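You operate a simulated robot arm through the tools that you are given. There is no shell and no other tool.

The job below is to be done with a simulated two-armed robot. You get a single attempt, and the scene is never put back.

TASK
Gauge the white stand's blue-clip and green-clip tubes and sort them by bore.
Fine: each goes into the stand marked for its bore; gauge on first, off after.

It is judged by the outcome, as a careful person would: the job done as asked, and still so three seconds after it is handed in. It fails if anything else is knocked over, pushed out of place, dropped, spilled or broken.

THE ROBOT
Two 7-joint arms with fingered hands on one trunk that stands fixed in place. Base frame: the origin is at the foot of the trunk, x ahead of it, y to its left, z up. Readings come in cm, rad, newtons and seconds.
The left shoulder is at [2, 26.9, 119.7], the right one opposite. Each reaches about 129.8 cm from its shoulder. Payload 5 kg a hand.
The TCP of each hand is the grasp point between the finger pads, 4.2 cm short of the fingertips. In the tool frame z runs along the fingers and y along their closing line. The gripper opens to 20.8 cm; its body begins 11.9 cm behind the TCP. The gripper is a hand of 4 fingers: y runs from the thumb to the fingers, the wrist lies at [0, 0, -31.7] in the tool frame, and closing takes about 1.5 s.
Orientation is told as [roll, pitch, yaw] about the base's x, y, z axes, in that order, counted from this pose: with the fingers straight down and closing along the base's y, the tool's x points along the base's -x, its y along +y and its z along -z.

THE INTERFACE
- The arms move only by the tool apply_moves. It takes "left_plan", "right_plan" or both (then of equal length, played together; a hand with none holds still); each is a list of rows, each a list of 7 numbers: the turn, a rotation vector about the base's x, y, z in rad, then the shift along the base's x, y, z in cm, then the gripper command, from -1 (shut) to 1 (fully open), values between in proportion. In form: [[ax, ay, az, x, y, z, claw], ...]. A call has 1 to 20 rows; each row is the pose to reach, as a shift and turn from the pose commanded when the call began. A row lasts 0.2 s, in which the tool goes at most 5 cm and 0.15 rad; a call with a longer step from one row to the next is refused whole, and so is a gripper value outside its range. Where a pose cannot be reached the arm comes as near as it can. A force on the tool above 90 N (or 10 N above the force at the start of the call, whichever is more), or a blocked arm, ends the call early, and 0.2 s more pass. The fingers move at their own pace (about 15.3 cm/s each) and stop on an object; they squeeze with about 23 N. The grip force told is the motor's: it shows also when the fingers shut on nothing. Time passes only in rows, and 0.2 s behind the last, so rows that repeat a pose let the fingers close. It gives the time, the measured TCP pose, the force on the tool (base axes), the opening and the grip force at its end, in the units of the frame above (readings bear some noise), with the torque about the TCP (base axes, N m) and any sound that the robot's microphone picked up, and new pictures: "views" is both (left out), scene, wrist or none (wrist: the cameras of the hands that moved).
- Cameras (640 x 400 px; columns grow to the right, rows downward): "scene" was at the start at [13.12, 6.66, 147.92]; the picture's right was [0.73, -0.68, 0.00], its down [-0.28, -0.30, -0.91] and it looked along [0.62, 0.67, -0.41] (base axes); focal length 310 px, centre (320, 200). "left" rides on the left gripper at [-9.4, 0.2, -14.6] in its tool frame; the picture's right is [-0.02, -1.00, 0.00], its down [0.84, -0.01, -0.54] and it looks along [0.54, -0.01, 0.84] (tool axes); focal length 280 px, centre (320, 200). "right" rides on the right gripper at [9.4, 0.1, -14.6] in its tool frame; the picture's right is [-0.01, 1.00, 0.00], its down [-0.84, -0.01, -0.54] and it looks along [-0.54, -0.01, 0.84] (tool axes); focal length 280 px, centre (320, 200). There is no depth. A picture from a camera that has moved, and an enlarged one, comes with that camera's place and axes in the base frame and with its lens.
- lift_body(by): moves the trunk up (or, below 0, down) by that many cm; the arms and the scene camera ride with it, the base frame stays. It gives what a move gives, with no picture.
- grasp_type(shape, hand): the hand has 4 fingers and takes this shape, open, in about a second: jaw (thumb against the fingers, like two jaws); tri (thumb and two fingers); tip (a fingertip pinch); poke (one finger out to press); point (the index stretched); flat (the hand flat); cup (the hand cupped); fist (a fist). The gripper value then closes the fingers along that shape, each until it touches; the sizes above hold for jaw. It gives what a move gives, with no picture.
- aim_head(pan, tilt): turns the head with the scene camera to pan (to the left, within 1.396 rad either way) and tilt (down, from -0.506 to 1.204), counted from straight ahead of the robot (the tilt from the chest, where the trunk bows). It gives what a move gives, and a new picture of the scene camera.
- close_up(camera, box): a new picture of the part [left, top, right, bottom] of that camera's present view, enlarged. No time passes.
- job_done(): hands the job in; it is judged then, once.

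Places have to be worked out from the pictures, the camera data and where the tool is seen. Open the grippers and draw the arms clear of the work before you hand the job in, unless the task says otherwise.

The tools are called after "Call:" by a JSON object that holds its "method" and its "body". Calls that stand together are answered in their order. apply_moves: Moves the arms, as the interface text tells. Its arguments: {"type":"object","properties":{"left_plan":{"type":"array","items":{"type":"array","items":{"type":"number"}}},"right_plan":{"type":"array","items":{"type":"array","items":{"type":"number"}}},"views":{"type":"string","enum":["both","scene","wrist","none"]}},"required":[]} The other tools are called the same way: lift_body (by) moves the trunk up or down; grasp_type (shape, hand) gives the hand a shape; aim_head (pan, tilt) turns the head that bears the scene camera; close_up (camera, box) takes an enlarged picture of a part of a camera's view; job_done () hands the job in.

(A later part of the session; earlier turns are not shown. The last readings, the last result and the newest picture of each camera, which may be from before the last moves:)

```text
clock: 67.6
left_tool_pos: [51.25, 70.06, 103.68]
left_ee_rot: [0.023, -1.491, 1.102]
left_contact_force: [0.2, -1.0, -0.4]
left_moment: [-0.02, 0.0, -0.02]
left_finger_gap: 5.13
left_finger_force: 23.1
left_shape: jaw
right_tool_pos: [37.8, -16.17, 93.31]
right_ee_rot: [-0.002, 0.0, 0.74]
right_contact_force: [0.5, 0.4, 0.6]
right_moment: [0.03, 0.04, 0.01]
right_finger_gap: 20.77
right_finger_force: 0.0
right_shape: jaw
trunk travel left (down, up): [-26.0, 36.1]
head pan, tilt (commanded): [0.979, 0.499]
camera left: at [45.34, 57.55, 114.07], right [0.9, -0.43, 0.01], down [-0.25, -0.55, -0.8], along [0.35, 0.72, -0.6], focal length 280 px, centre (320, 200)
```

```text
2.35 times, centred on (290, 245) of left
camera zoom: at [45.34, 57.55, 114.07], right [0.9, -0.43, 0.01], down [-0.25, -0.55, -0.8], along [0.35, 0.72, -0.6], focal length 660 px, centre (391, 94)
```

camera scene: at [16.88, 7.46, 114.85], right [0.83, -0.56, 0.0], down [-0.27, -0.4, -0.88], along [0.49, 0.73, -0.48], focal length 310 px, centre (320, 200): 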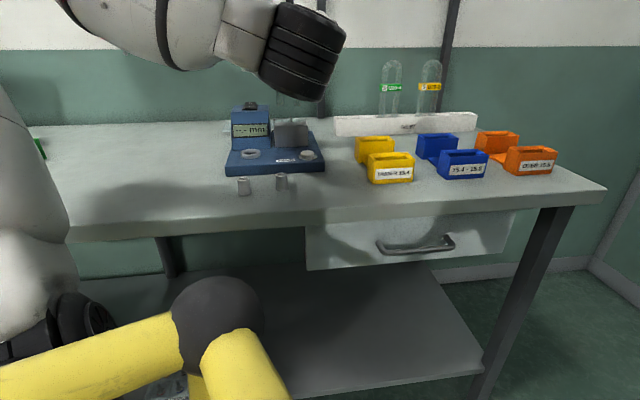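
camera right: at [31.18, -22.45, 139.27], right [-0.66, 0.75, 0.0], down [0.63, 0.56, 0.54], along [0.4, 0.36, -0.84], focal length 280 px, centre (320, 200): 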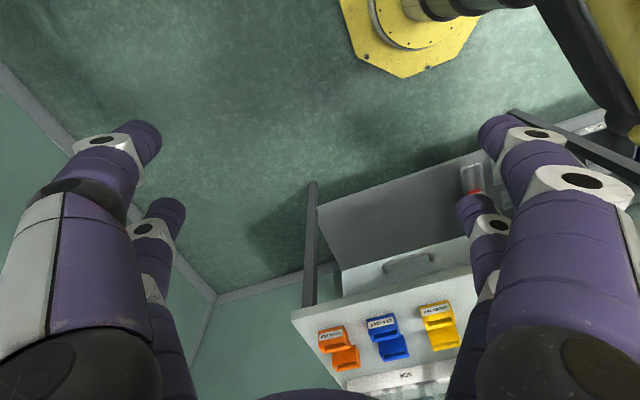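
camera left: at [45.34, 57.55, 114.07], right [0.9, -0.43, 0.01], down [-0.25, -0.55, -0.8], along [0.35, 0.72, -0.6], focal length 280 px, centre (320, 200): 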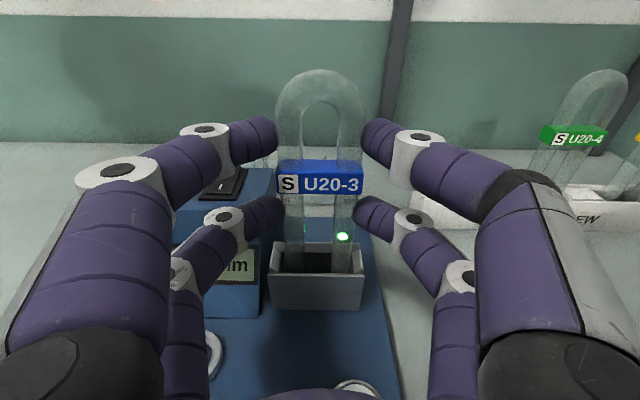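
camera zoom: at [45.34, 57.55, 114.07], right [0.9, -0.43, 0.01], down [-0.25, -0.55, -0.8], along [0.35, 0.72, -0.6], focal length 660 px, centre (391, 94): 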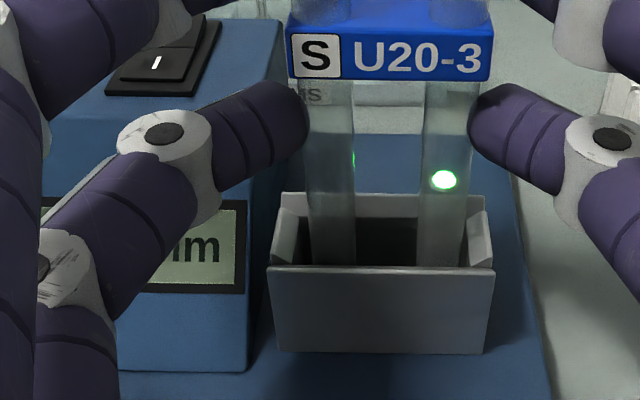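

The reading is 15.7 mm for the blue-clip tube → stand "15.4 – 15.8". I lift it straight out of the slot.

Call:
{"method": "apply_moves", "body": {"left_plan": [[0, 0, 0, 0, 0, 0.8, -1], [0, 0, 0, 0, 0, 2, -1], [0, 0, 0, 0, 0, 4, -1], [0, 0, 0, 0, 0, 6.5, -1], [0, 0, 0, 0, 0, 9.5, -1], [0, 0, 0, 0.3, 0, 11, -1]], "views": "both"}}

```text
clock: 69.0
left_tool_pos: [51.53, 70.02, 114.8]
left_ee_rot: [0.02, -1.493, 1.103]
left_contact_force: [1.0, -0.7, 0.2]
left_moment: [-0.04, 0.03, 0.01]
left_finger_gap: 5.15
left_finger_force: 23.0
left_shape: jaw
right_tool_pos: [37.94, -16.19, 93.23]
right_ee_rot: [-0.001, -0.001, 0.738]
right_contact_force: [0.0, 0.1, 1.4]
right_moment: [0.03, -0.01, -0.02]
right_finger_gap: 20.8
right_finger_force: 0.0
right_shape: jaw
trunk travel left (down, up): [-26.0, 36.1]
head pan, tilt (commanded): [0.979, 0.499]
camera scene: at [16.87, 7.44, 114.86], right [0.83, -0.56, 0.0], down [-0.27, -0.4, -0.88], along [0.49, 0.73, -0.48], focal length 310 px, centre (320, 200)
camera left: at [45.58, 57.47, 125.13], right [0.9, -0.43, 0.01], down [-0.25, -0.55, -0.8], along [0.35, 0.72, -0.6], focal length 280 px, centre (320, 200)
```

scene: 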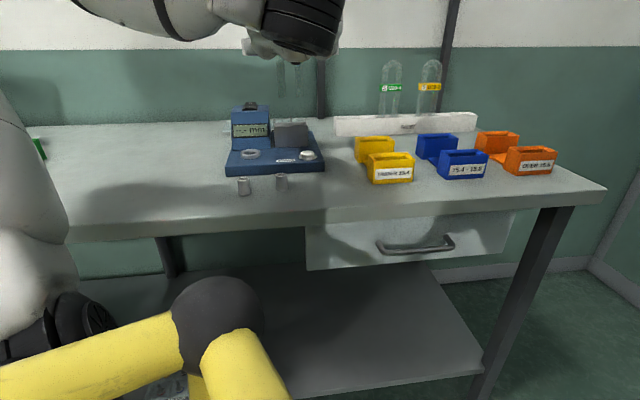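
left: 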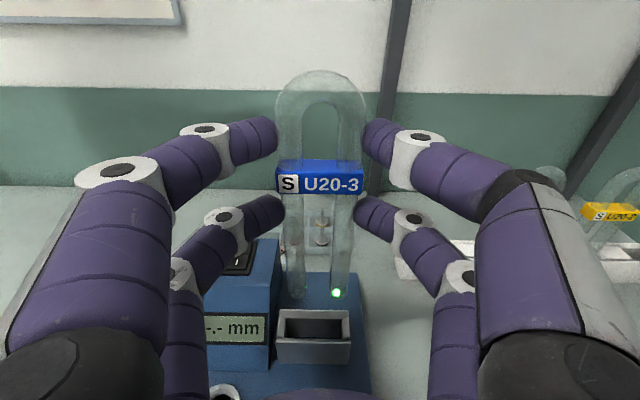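

Tube is out. I carry it over the yellow stand toward the blue stand's rear box, restoring it to vertical.

Call:
{"method": "apply_moves", "body": {"left_plan": [[0.02, -0.01, 0, 2.2, -1.8, 0, -1], [0.04, -0.02, 0, 5.7, -4.7, 0, -1], [0.0703, -0.0338, 0, 9.4, -7.8, 0, -1], [0.0703, -0.0338, 0, 13.1, -10.9, 0, -1], [0.0703, -0.0338, 0, 16.8, -14, 0, -1], [0.0703, -0.0338, 0, 20.4, -17, 0, -1], [0.0703, -0.0338, 0, 24, -20, -1, -1], [0.0703, -0.0338, 0, 26.7, -22.1, -2, -1], [0.0703, -0.0338, 0, 26.7, -22.1, -2, -1]], "views": "both"}}

Call:
{"method": "close_up", "body": {"camera": "left", "box": [220, 230, 420, 400]}}

```text
clock: 71.0
left_tool_pos: [78.07, 54.74, 113.43]
left_ee_rot: [0.352, -1.567, 0.763]
left_contact_force: [0.1, -0.1, -0.4]
left_moment: [-0.05, 0.02, 0.04]
left_finger_gap: 5.15
left_finger_force: 23.1
left_shape: jaw
left hand out of reach, approached as far as the arm can: row 6, 7, 8, 9
right_tool_pos: [37.86, -16.21, 93.25]
right_ee_rot: [-0.001, 0.0, 0.738]
right_contact_force: [-0.6, -0.3, -0.2]
right_moment: [0.03, 0.03, 0.02]
right_finger_gap: 20.78
right_finger_force: 0.0
right_shape: jaw
trunk travel left (down, up): [-26.0, 36.1]
head pan, tilt (commanded): [0.979, 0.499]
camera scene: at [16.89, 7.44, 114.87], right [0.83, -0.56, 0.0], down [-0.27, -0.4, -0.88], along [0.49, 0.73, -0.48], focal length 310 px, centre (320, 200)
camera left: at [71.78, 41.62, 122.73], right [0.9, -0.44, 0.01], down [-0.23, -0.49, -0.84], along [0.38, 0.75, -0.54], focal length 280 px, centre (320, 200)
```

scene: 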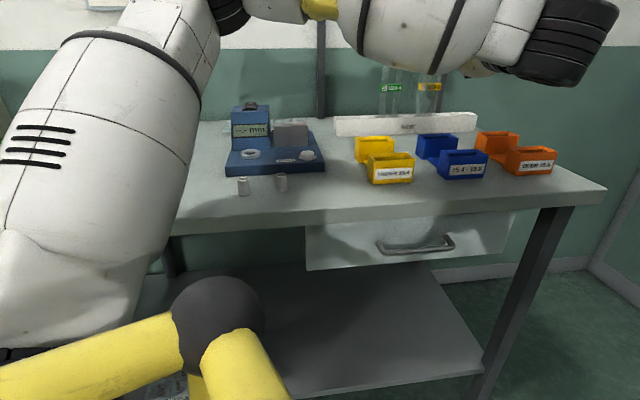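
left: 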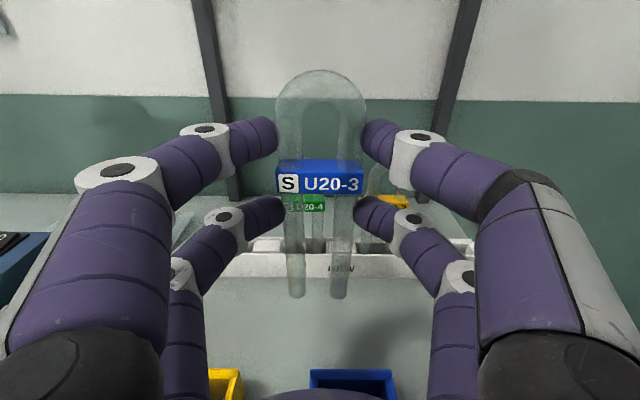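

```text
2.35 times, centred on (320, 315) of left
camera zoom: at [71.78, 41.62, 122.73], right [0.9, -0.44, 0.01], down [-0.23, -0.49, -0.84], along [0.38, 0.75, -0.54], focal length 660 px, centre (320, -71)
```

zoom: 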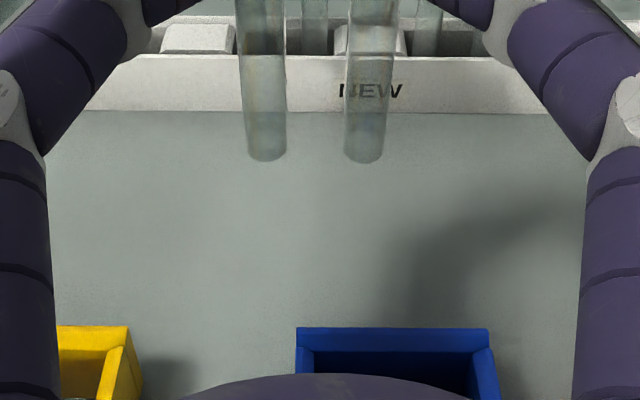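

The left arm's wrist limit keeps this pointing-forward grip from reaching the blue stand. Plan: set the blue tube back in the gauge slot, release, and regrasp it with a different (diagonal, from the left-above) hand pose. I return above the slot with the slight lean that worked.

Call:
{"method": "apply_moves", "body": {"left_plan": [[-0.02, 0.01, 0.008, -3, 2.2, 0, -1], [-0.04, 0.02, 0.008, -7, 4.5, 0, -1], [-0.0703, 0.0338, 0.008, -11, 6.8, 0, -1], [-0.0703, 0.0338, 0.008, -15, 9, 0, -1], [-0.0703, 0.0338, 0.008, -19, 11.2, 0, -1], [-0.0703, 0.0338, 0.008, -23, 13.4, 0, -1], [-0.0703, 0.0338, 0.008, -25.5, 14.7, -0.5, -1], [-0.0703, 0.0338, 0.008, -26.9, 15.3, -1.4, -1], [-0.0703, 0.0338, 0.008, -26.9, 15.3, -1.4, -1]], "views": "wrist"}}

Call:
{"method": "close_up", "body": {"camera": "left", "box": [240, 240, 400, 350]}}

```text
clock: 73.0
left_tool_pos: [51.31, 70.05, 111.99]
left_ee_rot: [0.022, -1.49, 1.108]
left_contact_force: [-0.1, -0.1, -0.4]
left_moment: [0.01, 0.01, -0.05]
left_finger_gap: 5.15
left_finger_force: 22.9
left_shape: jaw
right_tool_pos: [37.9, -16.12, 93.24]
right_ee_rot: [0.0, 0.0, 0.739]
right_contact_force: [-0.2, -0.1, -0.6]
right_moment: [-0.04, -0.02, 0.02]
right_finger_gap: 20.78
right_finger_force: 0.1
right_shape: jaw
trunk travel left (down, up): [-26.0, 36.1]
head pan, tilt (commanded): [0.979, 0.499]
camera left: at [45.41, 57.57, 122.38], right [0.91, -0.42, 0.01], down [-0.25, -0.55, -0.8], along [0.34, 0.72, -0.6], focal length 280 px, centre (320, 200)
```

left: 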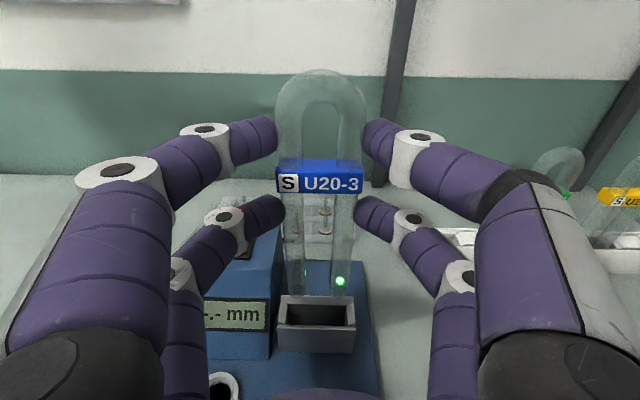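

```text
3.64 times, centred on (320, 295) of left
camera zoom: at [45.41, 57.57, 122.38], right [0.91, -0.42, 0.01], down [-0.25, -0.55, -0.8], along [0.34, 0.72, -0.6], focal length 1020 px, centre (320, -146)
```

zoom: 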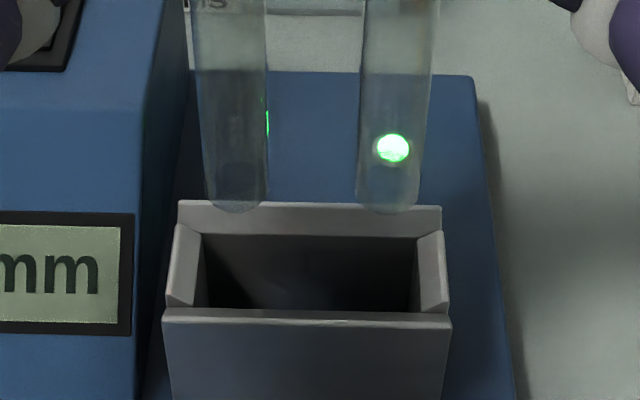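

Aligned as on the way out. I lower back into the slot along the same path.

Call:
{"method": "apply_moves", "body": {"left_plan": [[0, 0, 0, -0.05, 0, -2, -1], [0, 0, 0, -0.05, 0, -4, -1], [0, 0, 0, -0.05, 0, -5, -1], [0, 0, 0, -0.05, 0, -6, -1], [0, 0, 0, -0.05, 0, -7, -1], [0, 0, 0, -0.05, 0, -8, -1], [0, 0, 0, -0.05, 0, -8.4, -1]], "views": "wrist"}}

Call:
{"method": "close_up", "body": {"camera": "scene", "box": [200, 60, 360, 200]}}

```text
clock: 74.6
left_tool_pos: [51.27, 70.05, 103.72]
left_ee_rot: [0.03, -1.49, 1.102]
left_contact_force: [-1.2, -0.7, -0.1]
left_moment: [-0.02, 0.08, 0.01]
left_finger_gap: 5.15
left_finger_force: 22.9
left_shape: jaw
right_tool_pos: [37.84, -16.22, 93.15]
right_ee_rot: [0.0, -0.002, 0.74]
right_contact_force: [0.1, 0.6, 0.7]
right_moment: [0.03, 0.0, -0.03]
right_finger_gap: 20.77
right_finger_force: 0.1
right_shape: jaw
trunk travel left (down, up): [-26.0, 36.1]
head pan, tilt (commanded): [0.979, 0.499]
camera left: at [45.48, 57.48, 114.08], right [0.91, -0.42, 0.01], down [-0.25, -0.55, -0.8], along [0.34, 0.72, -0.6], focal length 280 px, centre (320, 200)
```

left: 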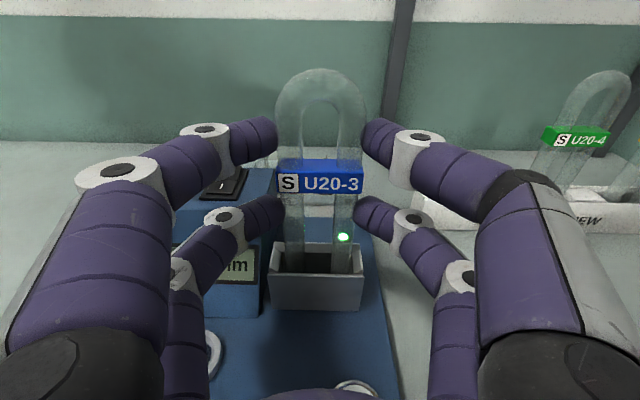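

```text
2.86 times, centred on (280, 130) of scene
camera zoom: at [16.88, 7.45, 114.85], right [0.83, -0.56, 0.0], down [-0.27, -0.4, -0.88], along [0.49, 0.73, -0.48], focal length 885 px, centre (434, 400)
```

zoom: 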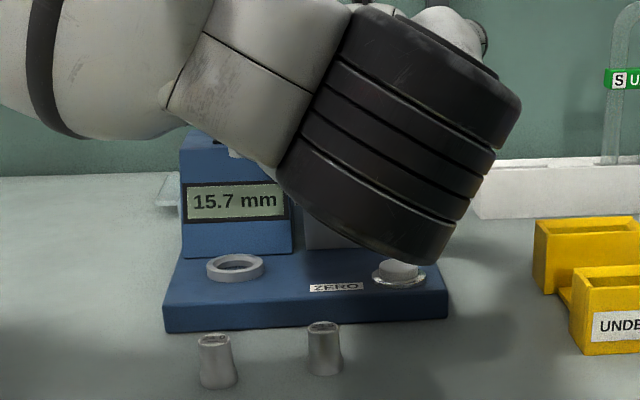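

Same 15.7 mm reading. I lower further in small steps until the tube rests on the slot floor.

Call:
{"method": "apply_moves", "body": {"left_plan": [[0, 0, 0, 0, 0, -0.3, -1], [0, 0, 0, 0, 0, -0.5, -1]], "views": "none"}}

Call:
{"method": "apply_moves", "body": {"left_plan": [[0, 0, 0, 0, 0, -0.25, -1], [0, 0, 0, 0, 0, -0.4, -1]], "views": "none"}}

```text
clock: 75.2
left_tool_pos: [51.2, 70.04, 103.54]
left_ee_rot: [-0.009, -1.496, 1.14]
left_contact_force: [-0.6, -0.1, 19.4]
left_moment: [0.69, -0.11, 0.04]
left_finger_gap: 5.12
left_finger_force: 23.3
left_shape: jaw
right_tool_pos: [37.83, -16.27, 93.27]
right_ee_rot: [-0.001, -0.001, 0.739]
right_contact_force: [-0.5, 1.0, -0.6]
right_moment: [0.01, -0.03, 0.0]
right_finger_gap: 20.78
right_finger_force: 0.0
right_shape: jaw
trunk travel left (down, up): [-26.0, 36.1]
head pan, tilt (commanded): [0.979, 0.499]
```

```text
clock: 75.8
left_tool_pos: [51.1, 69.7, 103.37]
left_ee_rot: [-0.042, -1.5, 1.175]
left_contact_force: [-3.5, -0.4, 53.6]
left_moment: [1.91, -0.33, 0.07]
left_finger_gap: 5.12
left_finger_force: 23.1
left_shape: jaw
right_tool_pos: [37.71, -16.38, 93.41]
right_ee_rot: [0.0, -0.005, 0.737]
right_contact_force: [-0.7, 0.4, 0.2]
right_moment: [-0.01, 0.01, 0.03]
right_finger_gap: 20.81
right_finger_force: 0.1
right_shape: jaw
trunk travel left (down, up): [-26.0, 36.1]
head pan, tilt (commanded): [0.979, 0.499]
```

Floor reached (I pressed more than needed: 53 N). I immediately relieve the load by raising 0.75 cm.

Call:
{"method": "apply_moves", "body": {"left_plan": [[0, 0, 0, 0, 0, 0.4, -1], [0, 0, 0, 0, 0, 0.75, -1]], "views": "wrist"}}

Call:
{"method": "close_up", "body": {"camera": "left", "box": [220, 60, 420, 330]}}

```text
clock: 76.4
left_tool_pos: [51.29, 69.95, 103.48]
left_ee_rot: [0.04, -1.49, 1.091]
left_contact_force: [-2.6, 2.3, 29.3]
left_moment: [0.99, -0.35, 0.1]
left_finger_gap: 5.12
left_finger_force: 23.4
left_shape: jaw
right_tool_pos: [37.8, -16.35, 93.15]
right_ee_rot: [-0.001, -0.001, 0.739]
right_contact_force: [-0.1, -0.3, -0.4]
right_moment: [0.01, -0.01, 0.01]
right_finger_gap: 20.77
right_finger_force: 0.1
right_shape: jaw
trunk travel left (down, up): [-26.0, 36.1]
head pan, tilt (commanded): [0.979, 0.499]
camera left: at [45.42, 57.4, 113.89], right [0.91, -0.42, 0.01], down [-0.25, -0.55, -0.8], along [0.34, 0.72, -0.6], focal length 280 px, centre (320, 200)
```

left: 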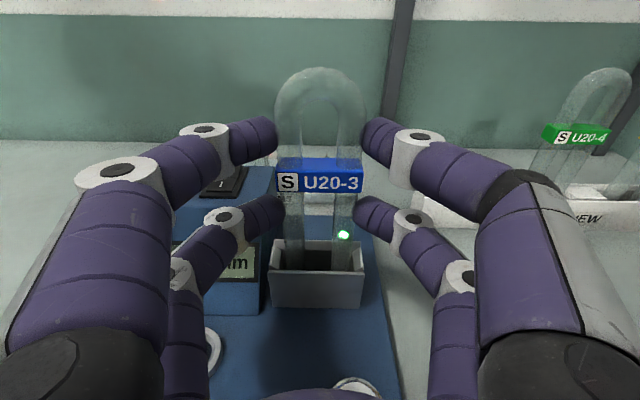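

```text
1.48 times, centred on (320, 195) of left
camera zoom: at [45.42, 57.4, 113.89], right [0.91, -0.42, 0.01], down [-0.25, -0.55, -0.8], along [0.34, 0.72, -0.6], focal length 415 px, centre (320, 207)
```

zoom: 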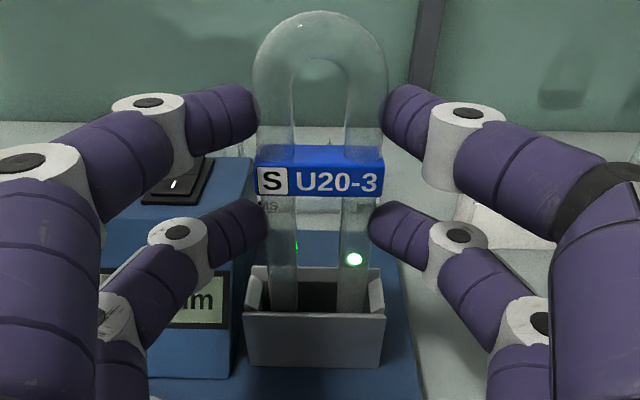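

Still 29 N; I raise another 0.3 cm to unload.

Call:
{"method": "apply_moves", "body": {"left_plan": [[0, 0, 0, 0, 0, 0.2, -1], [0, 0, 0, 0, 0, 0.2, -1]], "views": "none"}}

```text
clock: 77.0
left_tool_pos: [51.28, 69.93, 103.55]
left_ee_rot: [0.044, -1.488, 1.085]
left_contact_force: [-0.6, 0.3, 9.5]
left_moment: [0.34, -0.14, 0.03]
left_finger_gap: 5.14
left_finger_force: 23.1
left_shape: jaw
right_tool_pos: [37.75, -16.21, 93.21]
right_ee_rot: [0.0, 0.0, 0.737]
right_contact_force: [0.6, 0.1, 0.2]
right_moment: [0.01, -0.04, -0.02]
right_finger_gap: 20.78
right_finger_force: 0.0
right_shape: jaw
trunk travel left (down, up): [-26.0, 36.1]
head pan, tilt (commanded): [0.979, 0.499]
```

Nearly unloaded. I raise 0.1 cm and open the fingers gently to about 7 cm.

Call:
{"method": "apply_moves", "body": {"left_plan": [[0, 0, 0, 0, 0, 0.1, -1], [0, 0, 0, 0, 0, 0.1, -0.5], [0, 0, 0, 0, 0, 0.1, -0.45], [0, 0, 0, 0, 0, 0.1, -0.4], [0, 0, 0, 0, 0, 0.1, -0.35], [0, 0, 0, 0, 0, 0.1, -0.3], [0, 0, 0, 0, 0, 0.1, -0.3]], "views": "wrist"}}

Call:
{"method": "close_up", "body": {"camera": "left", "box": [220, 60, 420, 330]}}

```text
clock: 78.6
left_tool_pos: [51.32, 70.08, 103.87]
left_ee_rot: [0.025, -1.49, 1.108]
left_contact_force: [0.4, 0.2, -0.5]
left_moment: [0.0, 0.03, 0.01]
left_finger_gap: 7.25
left_finger_force: 0.0
left_shape: jaw
right_tool_pos: [37.97, -16.21, 93.15]
right_ee_rot: [0.001, 0.001, 0.739]
right_contact_force: [0.0, 0.0, 0.2]
right_moment: [-0.01, -0.03, 0.0]
right_finger_gap: 20.78
right_finger_force: 0.0
right_shape: jaw
trunk travel left (down, up): [-26.0, 36.1]
head pan, tilt (commanded): [0.979, 0.499]
camera left: at [45.44, 57.5, 114.17], right [0.91, -0.42, 0.01], down [-0.25, -0.55, -0.8], along [0.34, 0.72, -0.6], focal length 280 px, centre (320, 200)
```

left: 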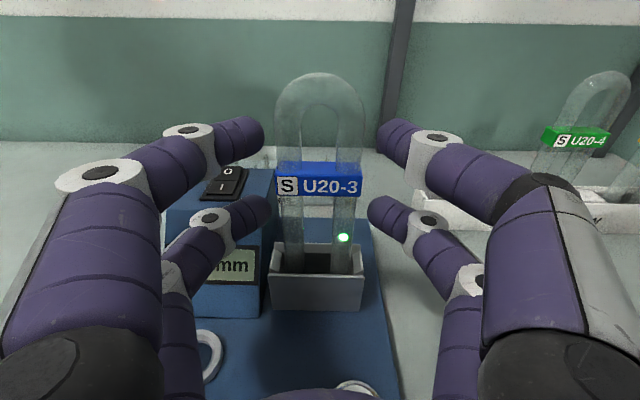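

```text
1.48 times, centred on (320, 195) of left
camera zoom: at [45.44, 57.5, 114.17], right [0.91, -0.42, 0.01], down [-0.25, -0.55, -0.8], along [0.34, 0.72, -0.6], focal length 415 px, centre (320, 207)
```

zoom: 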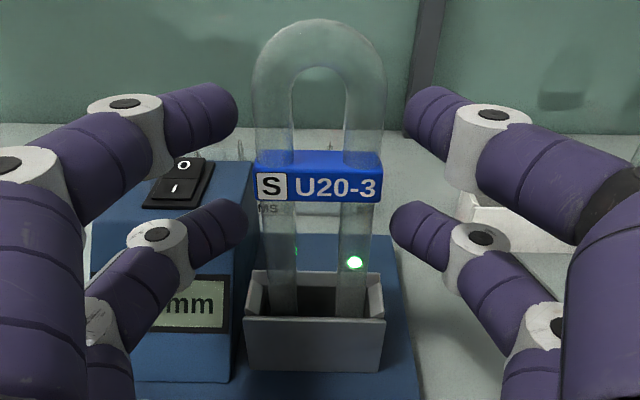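

The tube stands freely in the slot. Retreating backward would fold the arm too far, so I open a little more and move straight up past the arch.

Call:
{"method": "apply_moves", "body": {"left_plan": [[0, 0, 0, 0, 0, 0, -0.2], [0, 0, 0, 0, 0, 1, -0.2], [0, 0, 0, 0, 0, 3, -0.2], [0, 0, 0, 0, 0, 6, -0.2], [0, 0, 0, 0, 0, 9, -0.2], [0, 0, 0, 0, 0, 12.5, -0.2], [0, 0, 0, 0, 0, 15, -0.2]], "views": "both"}}

Call:
{"method": "close_up", "body": {"camera": "scene", "box": [200, 40, 360, 200]}}

```text
clock: 80.2
left_tool_pos: [51.15, 69.82, 118.93]
left_ee_rot: [0.032, -1.491, 1.1]
left_contact_force: [-0.2, -1.1, 0.4]
left_moment: [-0.05, 0.07, -0.01]
left_finger_gap: 8.27
left_finger_force: 0.0
left_shape: jaw
right_tool_pos: [37.86, -16.18, 93.15]
right_ee_rot: [0.002, 0.001, 0.739]
right_contact_force: [0.6, 0.2, 0.7]
right_moment: [0.02, -0.03, -0.02]
right_finger_gap: 20.79
right_finger_force: 0.1
right_shape: jaw
trunk travel left (down, up): [-26.0, 36.1]
head pan, tilt (commanded): [0.979, 0.499]
camera scene: at [16.86, 7.43, 114.87], right [0.83, -0.56, 0.0], down [-0.27, -0.4, -0.88], along [0.49, 0.73, -0.48], focal length 310 px, centre (320, 200)
camera left: at [45.39, 57.36, 129.34], right [0.91, -0.42, 0.01], down [-0.25, -0.55, -0.8], along [0.34, 0.72, -0.6], focal length 280 px, centre (320, 200)
```

scene: 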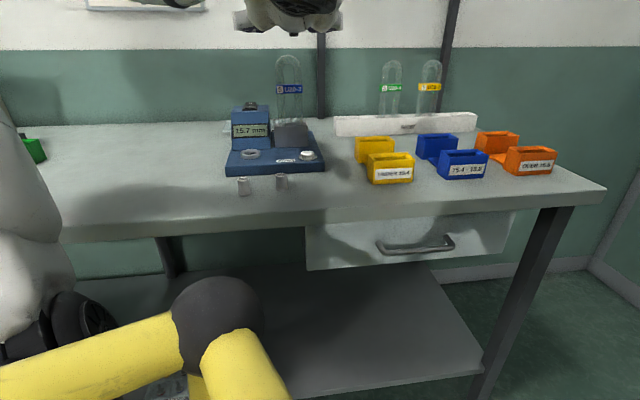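
left: 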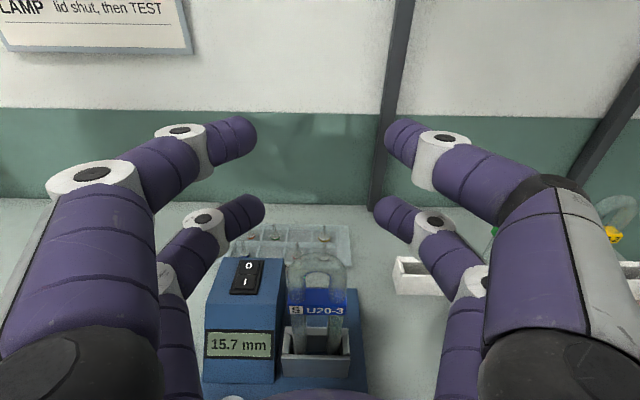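

```text
2.50 times, centred on (280, 120) of scene
camera zoom: at [16.86, 7.43, 114.87], right [0.83, -0.56, 0.0], down [-0.27, -0.4, -0.88], along [0.49, 0.73, -0.48], focal length 774 px, centre (420, 400)
```

zoom: 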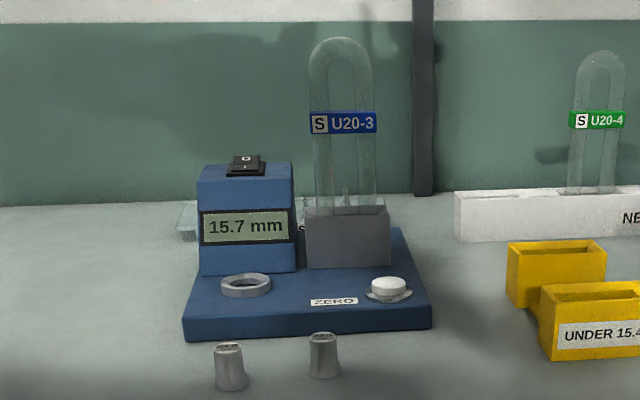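

The blue tube stands in the slot reading 15.7 mm. Now I raise the trunk back to its starting height (hand rises clear with it).

Call:
{"method": "lift_body", "body": {"by": 16}}

Call:
{"method": "lift_body", "body": {"by": 15.5}}

Call:
{"method": "apply_moves", "body": {"left_plan": [[0, 0, 0, 0, 0, -2, -0.2], [0, 0, 0, 0, 0, -4, -0.2]], "views": "both"}}

```text
clock: 82.1
left_tool_pos: [51.31, 69.98, 134.72]
left_ee_rot: [0.034, -1.491, 1.1]
left_contact_force: [-0.7, 0.0, -0.4]
left_moment: [0.01, -0.01, 0.0]
left_finger_gap: 8.26
left_finger_force: 0.1
left_shape: jaw
right_tool_pos: [37.91, -16.16, 109.16]
right_ee_rot: [0.0, 0.0, 0.739]
right_contact_force: [0.5, 0.2, 0.1]
right_moment: [0.0, 0.02, 0.01]
right_finger_gap: 20.79
right_finger_force: 0.1
right_shape: jaw
trunk travel left (down, up): [-42.0, 20.1]
head pan, tilt (commanded): [0.979, 0.499]
```

```text
clock: 83.8
left_tool_pos: [51.28, 69.96, 150.26]
left_ee_rot: [0.032, -1.49, 1.101]
left_contact_force: [-0.1, 0.6, -0.1]
left_moment: [0.02, 0.0, 0.03]
left_finger_gap: 8.25
left_finger_force: 0.1
left_shape: jaw
right_tool_pos: [37.91, -16.29, 124.64]
right_ee_rot: [-0.001, 0.001, 0.737]
right_contact_force: [0.1, -0.5, -0.2]
right_moment: [-0.01, 0.07, 0.02]
right_finger_gap: 20.79
right_finger_force: 0.0
right_shape: jaw
trunk travel left (down, up): [-57.5, 4.6]
head pan, tilt (commanded): [0.979, 0.499]
```

```text
clock: 84.5
left_tool_pos: [51.31, 70.04, 146.32]
left_ee_rot: [0.022, -1.489, 1.111]
left_contact_force: [0.0, 0.5, -0.7]
left_moment: [0.0, 0.02, -0.02]
left_finger_gap: 8.26
left_finger_force: 0.0
left_shape: jaw
right_tool_pos: [37.89, -16.24, 124.78]
right_ee_rot: [0.001, -0.001, 0.738]
right_contact_force: [0.1, -0.5, -0.1]
right_moment: [-0.01, -0.04, -0.04]
right_finger_gap: 20.79
right_finger_force: 0.0
right_shape: jaw
trunk travel left (down, up): [-57.5, 4.6]
head pan, tilt (commanded): [0.979, 0.499]
camera scene: at [11.92, 7.46, 147.25], right [0.83, -0.56, 0.0], down [-0.27, -0.4, -0.88], along [0.49, 0.73, -0.48], focal length 310 px, centre (320, 200)
camera left: at [45.46, 57.49, 156.63], right [0.91, -0.42, 0.01], down [-0.25, -0.55, -0.8], along [0.34, 0.72, -0.6], focal length 280 px, centre (320, 200)
```

scene: 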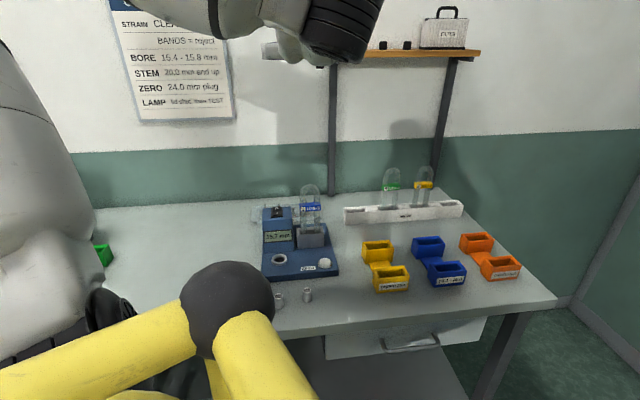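
left: 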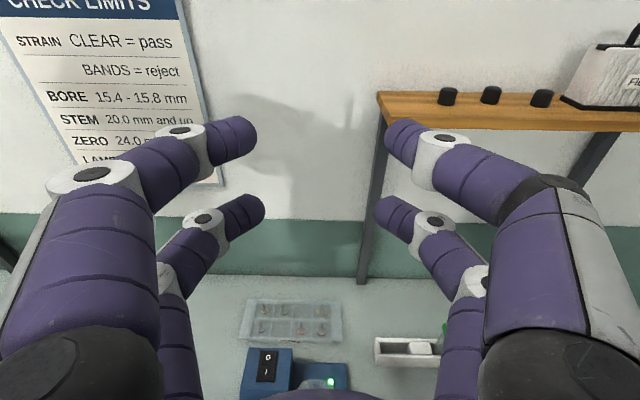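

Now I turn the hand from pointing forward to pointing down, dropping to about z=130, still clear of the tube (top ≈110).

Call:
{"method": "apply_moves", "body": {"left_plan": [[-0.134, 0.0645, 0, 0, 0, -1, -0.2], [-0.269, 0.129, 0, 0, 0, -3, -0.2], [-0.403, 0.1935, 0, 0, 0, -5, -0.2], [-0.537, 0.258, 0, 0, 0, -7, -0.2], [-0.672, 0.3225, 0, 0, 0, -9, -0.2], [-0.806, 0.387, 0, 0, 0, -11, -0.2], [-0.94, 0.4515, 0, 0, 0, -13, -0.2], [-1.074, 0.516, 0, 0, 0, -14, -0.2], [-1.209, 0.5805, 0, 0, 0, -15, -0.2], [-1.343, 0.645, 0, 0, 0, -16, -0.2]], "views": "none"}}

Call:
{"method": "apply_moves", "body": {"left_plan": [[0, 0, -0.14, 0, 0, 0, -0.2], [0, 0, -0.28, 0, 0, 0, -0.2], [0, 0, -0.42, 0, 0, 0, -0.2], [0, 0, -0.56, 0, 0, 0, -0.2], [0, 0, -0.7, 0, 0, 0, -0.2], [0, 0, -0.84, 0, 0, 0, -0.2], [0, 0, -0.98, 0, 0, 0, -0.2], [0, 0, -1.12, 0, 0, 0, -0.2], [0, 0, -1.26, 0, 0, 0, -0.2], [0, 0, -1.4, 0, 0, 0, -0.2], [0, 0, -1.54, 0, 0, 0, -0.2], [0, 0, -1.571, 0, 0, 0, -0.2]], "views": "scene"}}

```text
clock: 86.7
left_tool_pos: [51.25, 70.07, 130.24]
left_ee_rot: [0.008, 0.001, 1.122]
left_contact_force: [0.3, 1.4, -0.6]
left_moment: [-0.11, 0.05, -0.01]
left_finger_gap: 8.25
left_finger_force: 0.0
left_shape: jaw
right_tool_pos: [37.93, -16.11, 124.67]
right_ee_rot: [0.002, 0.001, 0.738]
right_contact_force: [0.1, 0.7, -0.3]
right_moment: [-0.09, 0.07, -0.02]
right_finger_gap: 20.79
right_finger_force: 0.1
right_shape: jaw
trunk travel left (down, up): [-57.5, 4.6]
head pan, tilt (commanded): [0.979, 0.499]
```

```text
clock: 89.2
left_tool_pos: [51.23, 70.13, 130.46]
left_ee_rot: [0.008, -0.002, -0.45]
left_contact_force: [-0.1, 0.5, -0.3]
left_moment: [0.02, -0.01, -0.02]
left_finger_gap: 8.25
left_finger_force: 0.0
left_shape: jaw
right_tool_pos: [37.91, -16.12, 124.73]
right_ee_rot: [-0.001, 0.0, 0.738]
right_contact_force: [-0.6, -1.0, 0.5]
right_moment: [0.0, 0.01, -0.01]
right_finger_gap: 20.8
right_finger_force: 0.1
right_shape: jaw
trunk travel left (down, up): [-57.5, 4.6]
head pan, tilt (commanded): [0.979, 0.499]
camera scene: at [11.91, 7.45, 147.26], right [0.83, -0.56, 0.0], down [-0.27, -0.4, -0.88], along [0.49, 0.73, -0.48], focal length 310 px, centre (320, 200)
```

scene: 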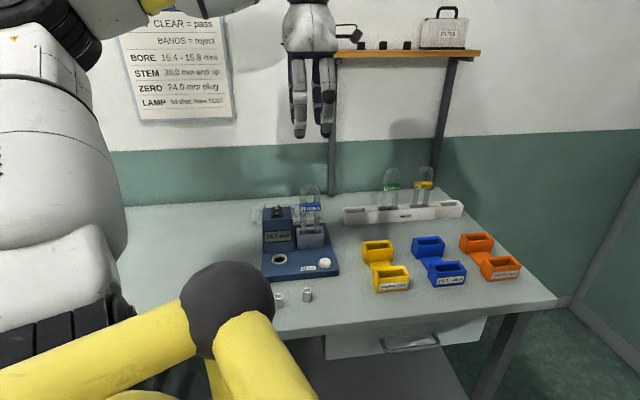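

Hand vertical at yaw −0.45. I now tilt it 50° (wrist to the left) so that one finger pair will meet the left leg below the clip and the other the right leg above it, and hover over the blue tube.

Call:
{"method": "apply_moves", "body": {"left_plan": [[-0.056, -0.112, 0, 0, 1, -1, -0.2], [-0.112, -0.225, 0, -0.4, 2, -3, -0.2], [-0.167, -0.337, 0, -0.8, 3, -5, -0.2], [-0.223, -0.45, 0, -1.24, 3.45, -7, -0.2], [-0.279, -0.562, 0, -1.24, 3.45, -8, -0.2], [-0.334, -0.675, 0, -1.24, 3.45, -9.5, -0.2], [-0.386, -0.787, 0, -1.24, 3.45, -11, -0.2], [-0.386, -0.787, 0, -1.24, 3.45, -12, -0.2]], "views": "both"}}

Call:
{"method": "close_up", "body": {"camera": "left", "box": [200, 100, 440, 300]}}

```text
clock: 91.0
left_tool_pos: [50.0, 73.19, 118.79]
left_ee_rot: [0.013, -0.878, -0.454]
left_contact_force: [-0.2, 0.7, 0.9]
left_moment: [-0.02, 0.01, -0.09]
left_finger_gap: 8.31
left_finger_force: 0.2
left_shape: jaw
right_tool_pos: [37.94, -16.69, 124.7]
right_ee_rot: [0.001, -0.003, 0.737]
right_contact_force: [-0.4, 0.8, 0.3]
right_moment: [-0.09, -0.01, -0.01]
right_finger_gap: 20.78
right_finger_force: 0.1
right_shape: jaw
trunk travel left (down, up): [-57.5, 4.6]
head pan, tilt (commanded): [0.979, 0.499]
camera scene: at [11.9, 7.04, 147.4], right [0.83, -0.56, 0.0], down [-0.27, -0.39, -0.88], along [0.49, 0.73, -0.48], focal length 310 px, centre (320, 200)
camera left: at [45.49, 75.41, 135.28], right [-0.42, -0.91, 0.0], down [-0.86, 0.4, -0.3], along [0.27, -0.13, -0.95], focal length 280 px, centre (320, 200)
```

scene: 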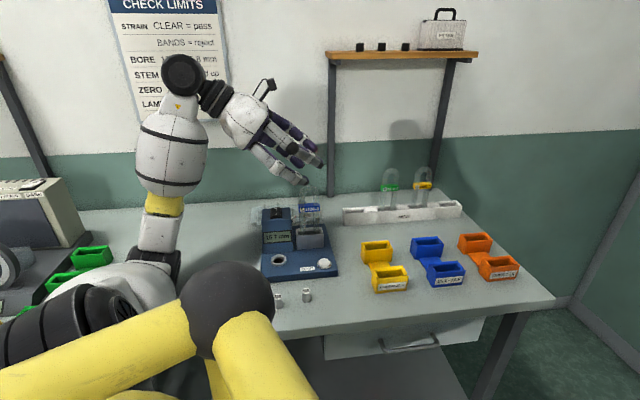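
left: 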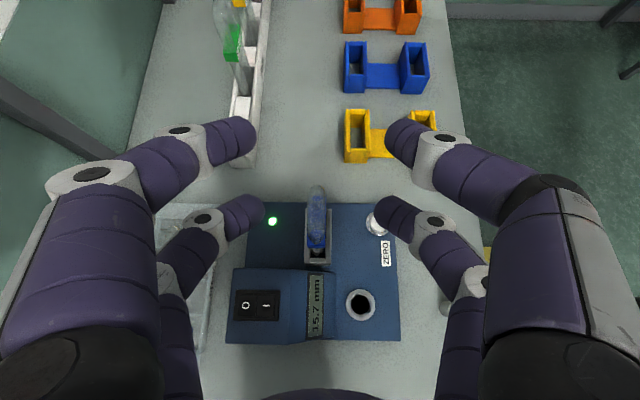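

```text
2.00 times, centred on (320, 200) of left
camera zoom: at [45.49, 75.41, 135.28], right [-0.42, -0.91, 0.0], down [-0.86, 0.4, -0.3], along [0.27, -0.13, -0.95], focal length 561 px, centre (320, 200)
```

zoom: 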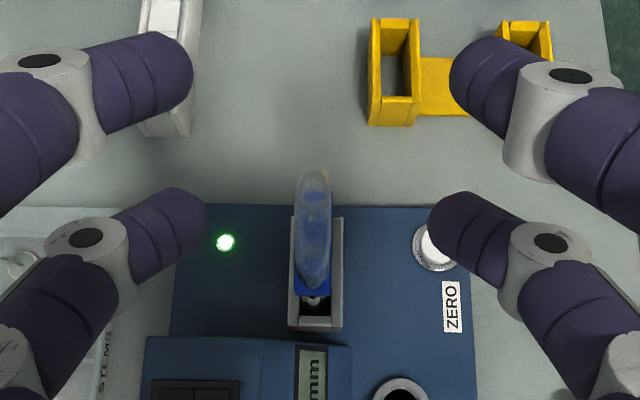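

The hand is well placed but the elbow has swung low on the left. I check its clearance above the table before descending.

Call:
{"method": "aim_head", "body": {"pan": 1.3, "tilt": 0.55}}

```text
clock: 91.9
left_tool_pos: [50.1, 73.17, 118.68]
left_ee_rot: [0.01, -0.874, -0.453]
left_contact_force: [0.0, -0.3, -1.2]
left_moment: [0.04, 0.0, 0.02]
left_finger_gap: 8.31
left_finger_force: 0.1
left_shape: jaw
right_tool_pos: [37.87, -16.66, 124.66]
right_ee_rot: [0.003, -0.004, 0.736]
right_contact_force: [0.3, 0.2, -0.5]
right_moment: [0.01, 0.01, 0.01]
right_finger_gap: 20.79
right_finger_force: 0.0
right_shape: jaw
trunk travel left (down, up): [-57.5, 4.6]
head pan, tilt (commanded): [1.3, 0.55]
camera scene: at [9.33, 8.07, 146.86], right [0.96, -0.27, 0.0], down [-0.14, -0.5, -0.85], along [0.23, 0.82, -0.52], focal length 310 px, centre (320, 200)
```

scene: 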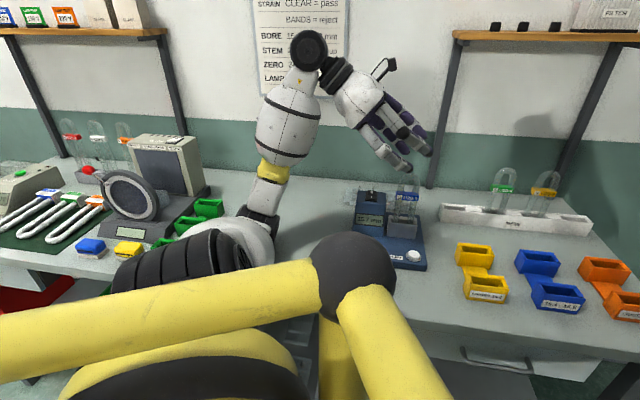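

With the elbow this low, descending would bring it onto the table. I rise and reduce the tilt to 30°, expecting the elbow to swing back up.

Call:
{"method": "apply_moves", "body": {"left_plan": [[0, 0, 0, 0, 0, 3, -0.2], [0.05, 0.105, 0, 0, 0, 5, -0.2], [0.1, 0.21, 0, 0, 0, 7, -0.2], [0.151, 0.3146, 0, 0, 0, 8, -0.2], [0.151, 0.3146, 0, 0, 0, 8, -0.2]], "views": "scene"}}

```text
clock: 93.1
left_tool_pos: [50.07, 73.73, 126.3]
left_ee_rot: [0.0, -0.527, -0.443]
left_contact_force: [-0.7, -0.3, 0.1]
left_moment: [-0.09, 0.0, -0.01]
left_finger_gap: 8.3
left_finger_force: 0.1
left_shape: jaw
right_tool_pos: [37.83, -16.1, 124.69]
right_ee_rot: [0.0, 0.001, 0.738]
right_contact_force: [-0.1, 0.1, 0.1]
right_moment: [-0.06, 0.0, 0.02]
right_finger_gap: 20.76
right_finger_force: 0.0
right_shape: jaw
trunk travel left (down, up): [-57.5, 4.6]
head pan, tilt (commanded): [1.3, 0.55]
camera scene: at [9.26, 8.66, 146.77], right [0.96, -0.27, 0.0], down [-0.14, -0.5, -0.85], along [0.23, 0.82, -0.52], focal length 310 px, centre (320, 200)
```

scene: 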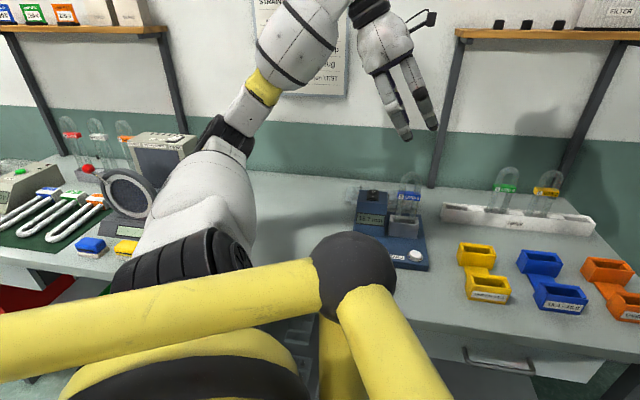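

The elbow has risen to about z≈120. I descend in stages while watching it.

Call:
{"method": "apply_moves", "body": {"left_plan": [[0, 0, 0, 0.3, -0.2, -3, -0.2], [0, 0, 0, 0.7, -0.4, -6, -0.2], [0, 0, 0, 0.7, -0.4, -8, -0.2], [0, 0, 0, 0.7, -0.4, -8, -0.2]], "views": "both"}}

Call:
{"method": "close_up", "body": {"camera": "left", "box": [200, 100, 440, 300]}}

```text
clock: 94.1
left_tool_pos: [50.77, 72.99, 118.49]
left_ee_rot: [0.003, -0.529, -0.446]
left_contact_force: [-1.0, -0.8, 0.5]
left_moment: [0.13, 0.02, 0.05]
left_finger_gap: 8.32
left_finger_force: 0.0
left_shape: jaw
right_tool_pos: [37.83, -16.32, 124.71]
right_ee_rot: [-0.001, -0.001, 0.739]
right_contact_force: [-0.6, -0.2, 0.1]
right_moment: [0.11, -0.03, 0.01]
right_finger_gap: 20.76
right_finger_force: 0.0
right_shape: jaw
trunk travel left (down, up): [-57.5, 4.6]
head pan, tilt (commanded): [1.3, 0.55]
camera scene: at [9.22, 8.44, 146.82], right [0.96, -0.27, 0.0], down [-0.14, -0.5, -0.85], along [0.23, 0.82, -0.52], focal length 310 px, centre (320, 200)
camera left: at [51.62, 72.68, 135.76], right [-0.42, -0.91, 0.0], down [-0.91, 0.42, 0.04], along [-0.04, 0.01, -1.0], focal length 280 px, centre (320, 200)
```

scene: 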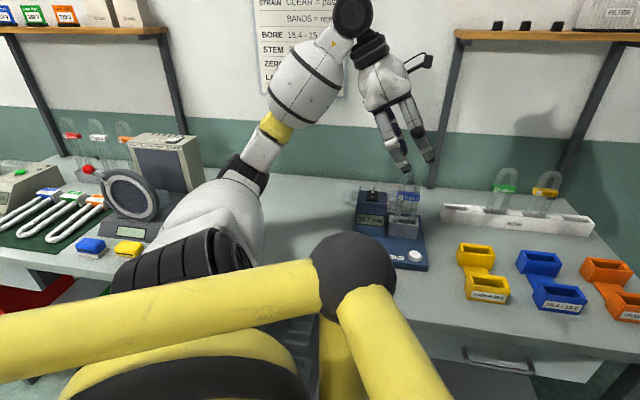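
left: 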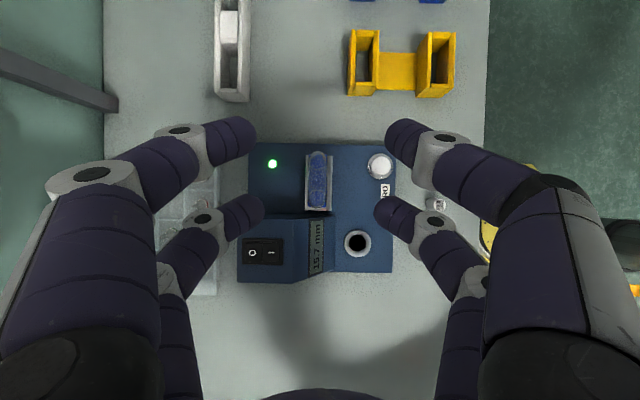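

```text
2.00 times, centred on (320, 200) of left
camera zoom: at [51.62, 72.68, 135.76], right [-0.42, -0.91, 0.0], down [-0.91, 0.42, 0.04], along [-0.04, 0.01, -1.0], focal length 561 px, centre (320, 200)
```

zoom: 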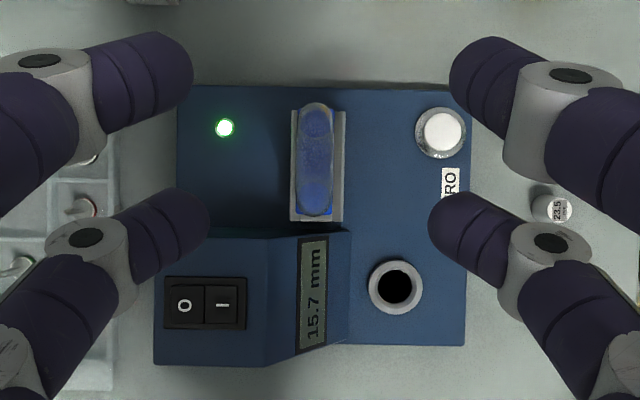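

From above, the tube stands upright at (52.4, 72.3). I raise the trunk 4.5 cm for elbow clearance, then trim the tilt to 22° so all four fingertips land on the flat clip faces.

Call:
{"method": "lift_body", "body": {"by": 4.5}}

Call:
{"method": "apply_moves", "body": {"left_plan": [[0.0628, 0.1307, 0, 0.3, 0, -2, -0.2], [0.0628, 0.1307, 0, 0.3, 0, -4, -0.2], [0.0628, 0.1307, 0, 0.3, 0, -6, -0.2], [0.0628, 0.1307, 0, 0.3, 0, -6, -0.2]], "views": "both"}}

Call:
{"method": "close_up", "body": {"camera": "left", "box": [200, 80, 440, 260]}}

```text
clock: 94.9
left_tool_pos: [50.91, 73.08, 122.7]
left_ee_rot: [0.002, -0.529, -0.447]
left_contact_force: [0.9, 0.0, 0.0]
left_moment: [-0.01, 0.02, -0.01]
left_finger_gap: 8.31
left_finger_force: 0.1
left_shape: jaw
right_tool_pos: [37.89, -16.34, 129.13]
right_ee_rot: [0.0, 0.0, 0.738]
right_contact_force: [0.4, 0.5, 0.8]
right_moment: [0.0, 0.01, 0.01]
right_finger_gap: 20.79
right_finger_force: 0.2
right_shape: jaw
trunk travel left (down, up): [-62.0, 0.1]
head pan, tilt (commanded): [1.3, 0.55]
```

```text
clock: 95.9
left_tool_pos: [50.83, 73.09, 116.69]
left_ee_rot: [0.002, -0.383, -0.445]
left_contact_force: [-0.5, 0.6, 0.1]
left_moment: [-0.05, -0.02, -0.05]
left_finger_gap: 8.29
left_finger_force: 0.2
left_shape: jaw
right_tool_pos: [37.88, -16.22, 129.26]
right_ee_rot: [0.001, 0.0, 0.739]
right_contact_force: [-0.9, 0.7, 0.3]
right_moment: [-0.1, 0.02, -0.03]
right_finger_gap: 20.79
right_finger_force: 0.0
right_shape: jaw
trunk travel left (down, up): [-62.0, 0.1]
head pan, tilt (commanded): [1.3, 0.55]
camera scene: at [9.17, 8.64, 151.31], right [0.96, -0.27, 0.0], down [-0.14, -0.5, -0.85], along [0.23, 0.82, -0.52], focal length 310 px, centre (320, 200)
camera left: at [53.99, 71.75, 133.67], right [-0.42, -0.91, 0.0], down [-0.89, 0.41, 0.18], along [-0.17, 0.07, -0.98], focal length 280 px, centre (320, 200)
```

scene: 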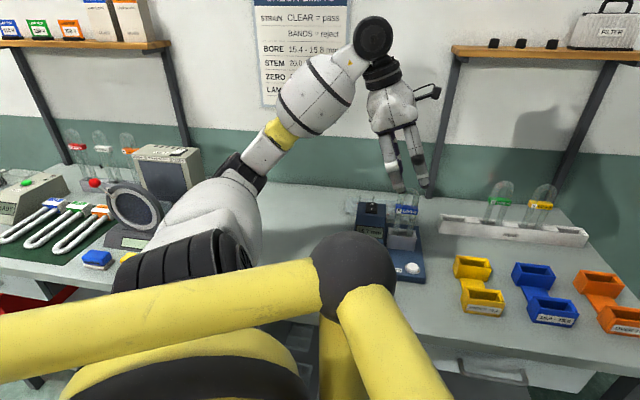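
left: 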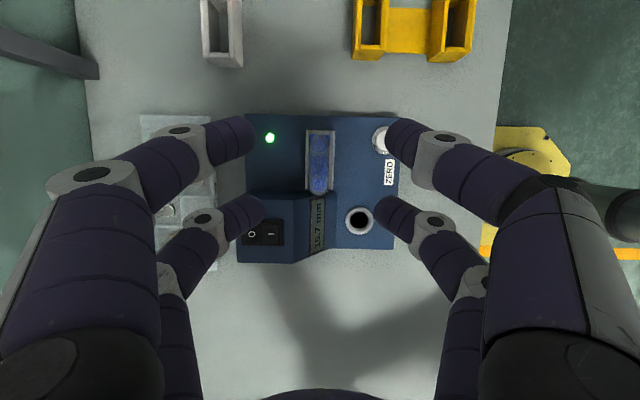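

```text
2.22 times, centred on (320, 170) of left
camera zoom: at [53.99, 71.75, 133.67], right [-0.42, -0.91, 0.0], down [-0.89, 0.41, 0.18], along [-0.17, 0.07, -0.98], focal length 623 px, centre (320, 267)
```

zoom: 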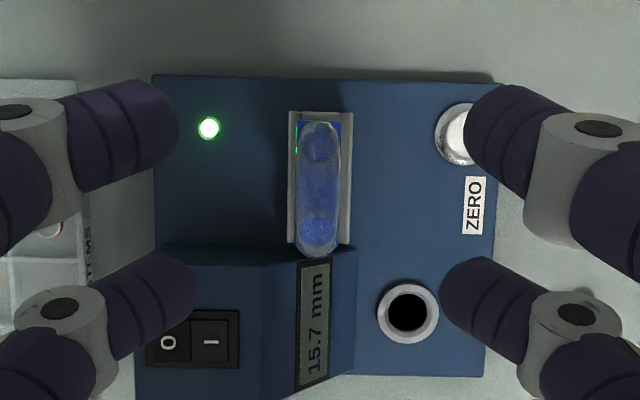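

Tube is centred between the finger pairs. I descend 10 cm to clip height.

Call:
{"method": "apply_moves", "body": {"left_plan": [[0, 0, 0, 0.2, -0.1, -3, -0.2], [0, 0, 0, 0.2, -0.1, -6, -0.2], [0, 0, 0, 0.2, -0.1, -8.5, -0.2], [0, 0, 0, 0.2, -0.1, -10.1, -0.2], [0, 0, 0, 0.2, -0.1, -10.1, -0.2]], "views": "both"}}

Call:
{"method": "close_up", "body": {"camera": "left", "box": [220, 80, 420, 280]}}

Call:
{"method": "close_up", "body": {"camera": "scene", "box": [340, 130, 470, 290]}}

```text
clock: 97.1
left_tool_pos: [51.33, 72.99, 106.52]
left_ee_rot: [0.002, -0.384, -0.448]
left_contact_force: [0.5, 0.4, -0.3]
left_moment: [-0.02, -0.03, -0.04]
left_finger_gap: 8.31
left_finger_force: 0.1
left_shape: jaw
right_tool_pos: [37.88, -16.22, 129.25]
right_ee_rot: [0.0, 0.0, 0.738]
right_contact_force: [0.0, -0.2, 1.0]
right_moment: [-0.01, 0.01, 0.02]
right_finger_gap: 20.79
right_finger_force: 0.1
right_shape: jaw
trunk travel left (down, up): [-62.0, 0.1]
head pan, tilt (commanded): [1.3, 0.55]
camera scene: at [9.18, 8.57, 151.31], right [0.96, -0.27, 0.0], down [-0.14, -0.5, -0.85], along [0.23, 0.82, -0.52], focal length 310 px, centre (320, 200)
camera left: at [54.3, 71.6, 123.55], right [-0.42, -0.91, 0.0], down [-0.89, 0.41, 0.18], along [-0.17, 0.07, -0.98], focal length 280 px, centre (320, 200)
```

scene: 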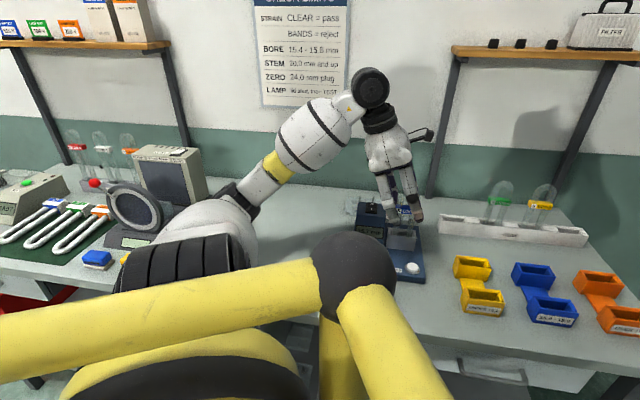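
left: 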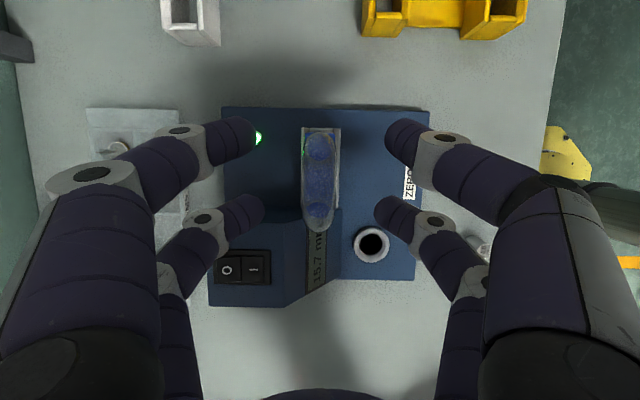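

```text
2.00 times, centred on (320, 180) of left
camera zoom: at [54.3, 71.6, 123.55], right [-0.42, -0.91, 0.0], down [-0.89, 0.41, 0.18], along [-0.17, 0.07, -0.98], focal length 561 px, centre (320, 240)
```

zoom: 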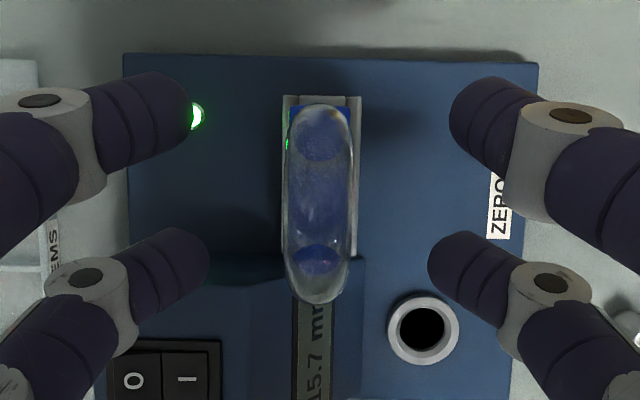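

```text
2.50 times, centred on (405, 210) of scene
camera zoom: at [9.18, 8.57, 151.31], right [0.96, -0.27, 0.0], down [-0.14, -0.5, -0.85], along [0.23, 0.82, -0.52], focal length 774 px, centre (108, 175)
```

zoom: 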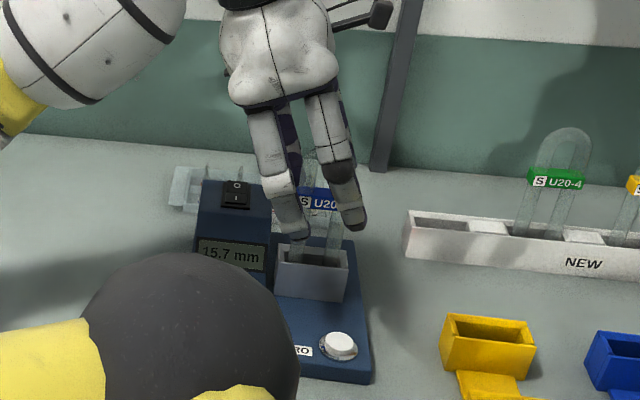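

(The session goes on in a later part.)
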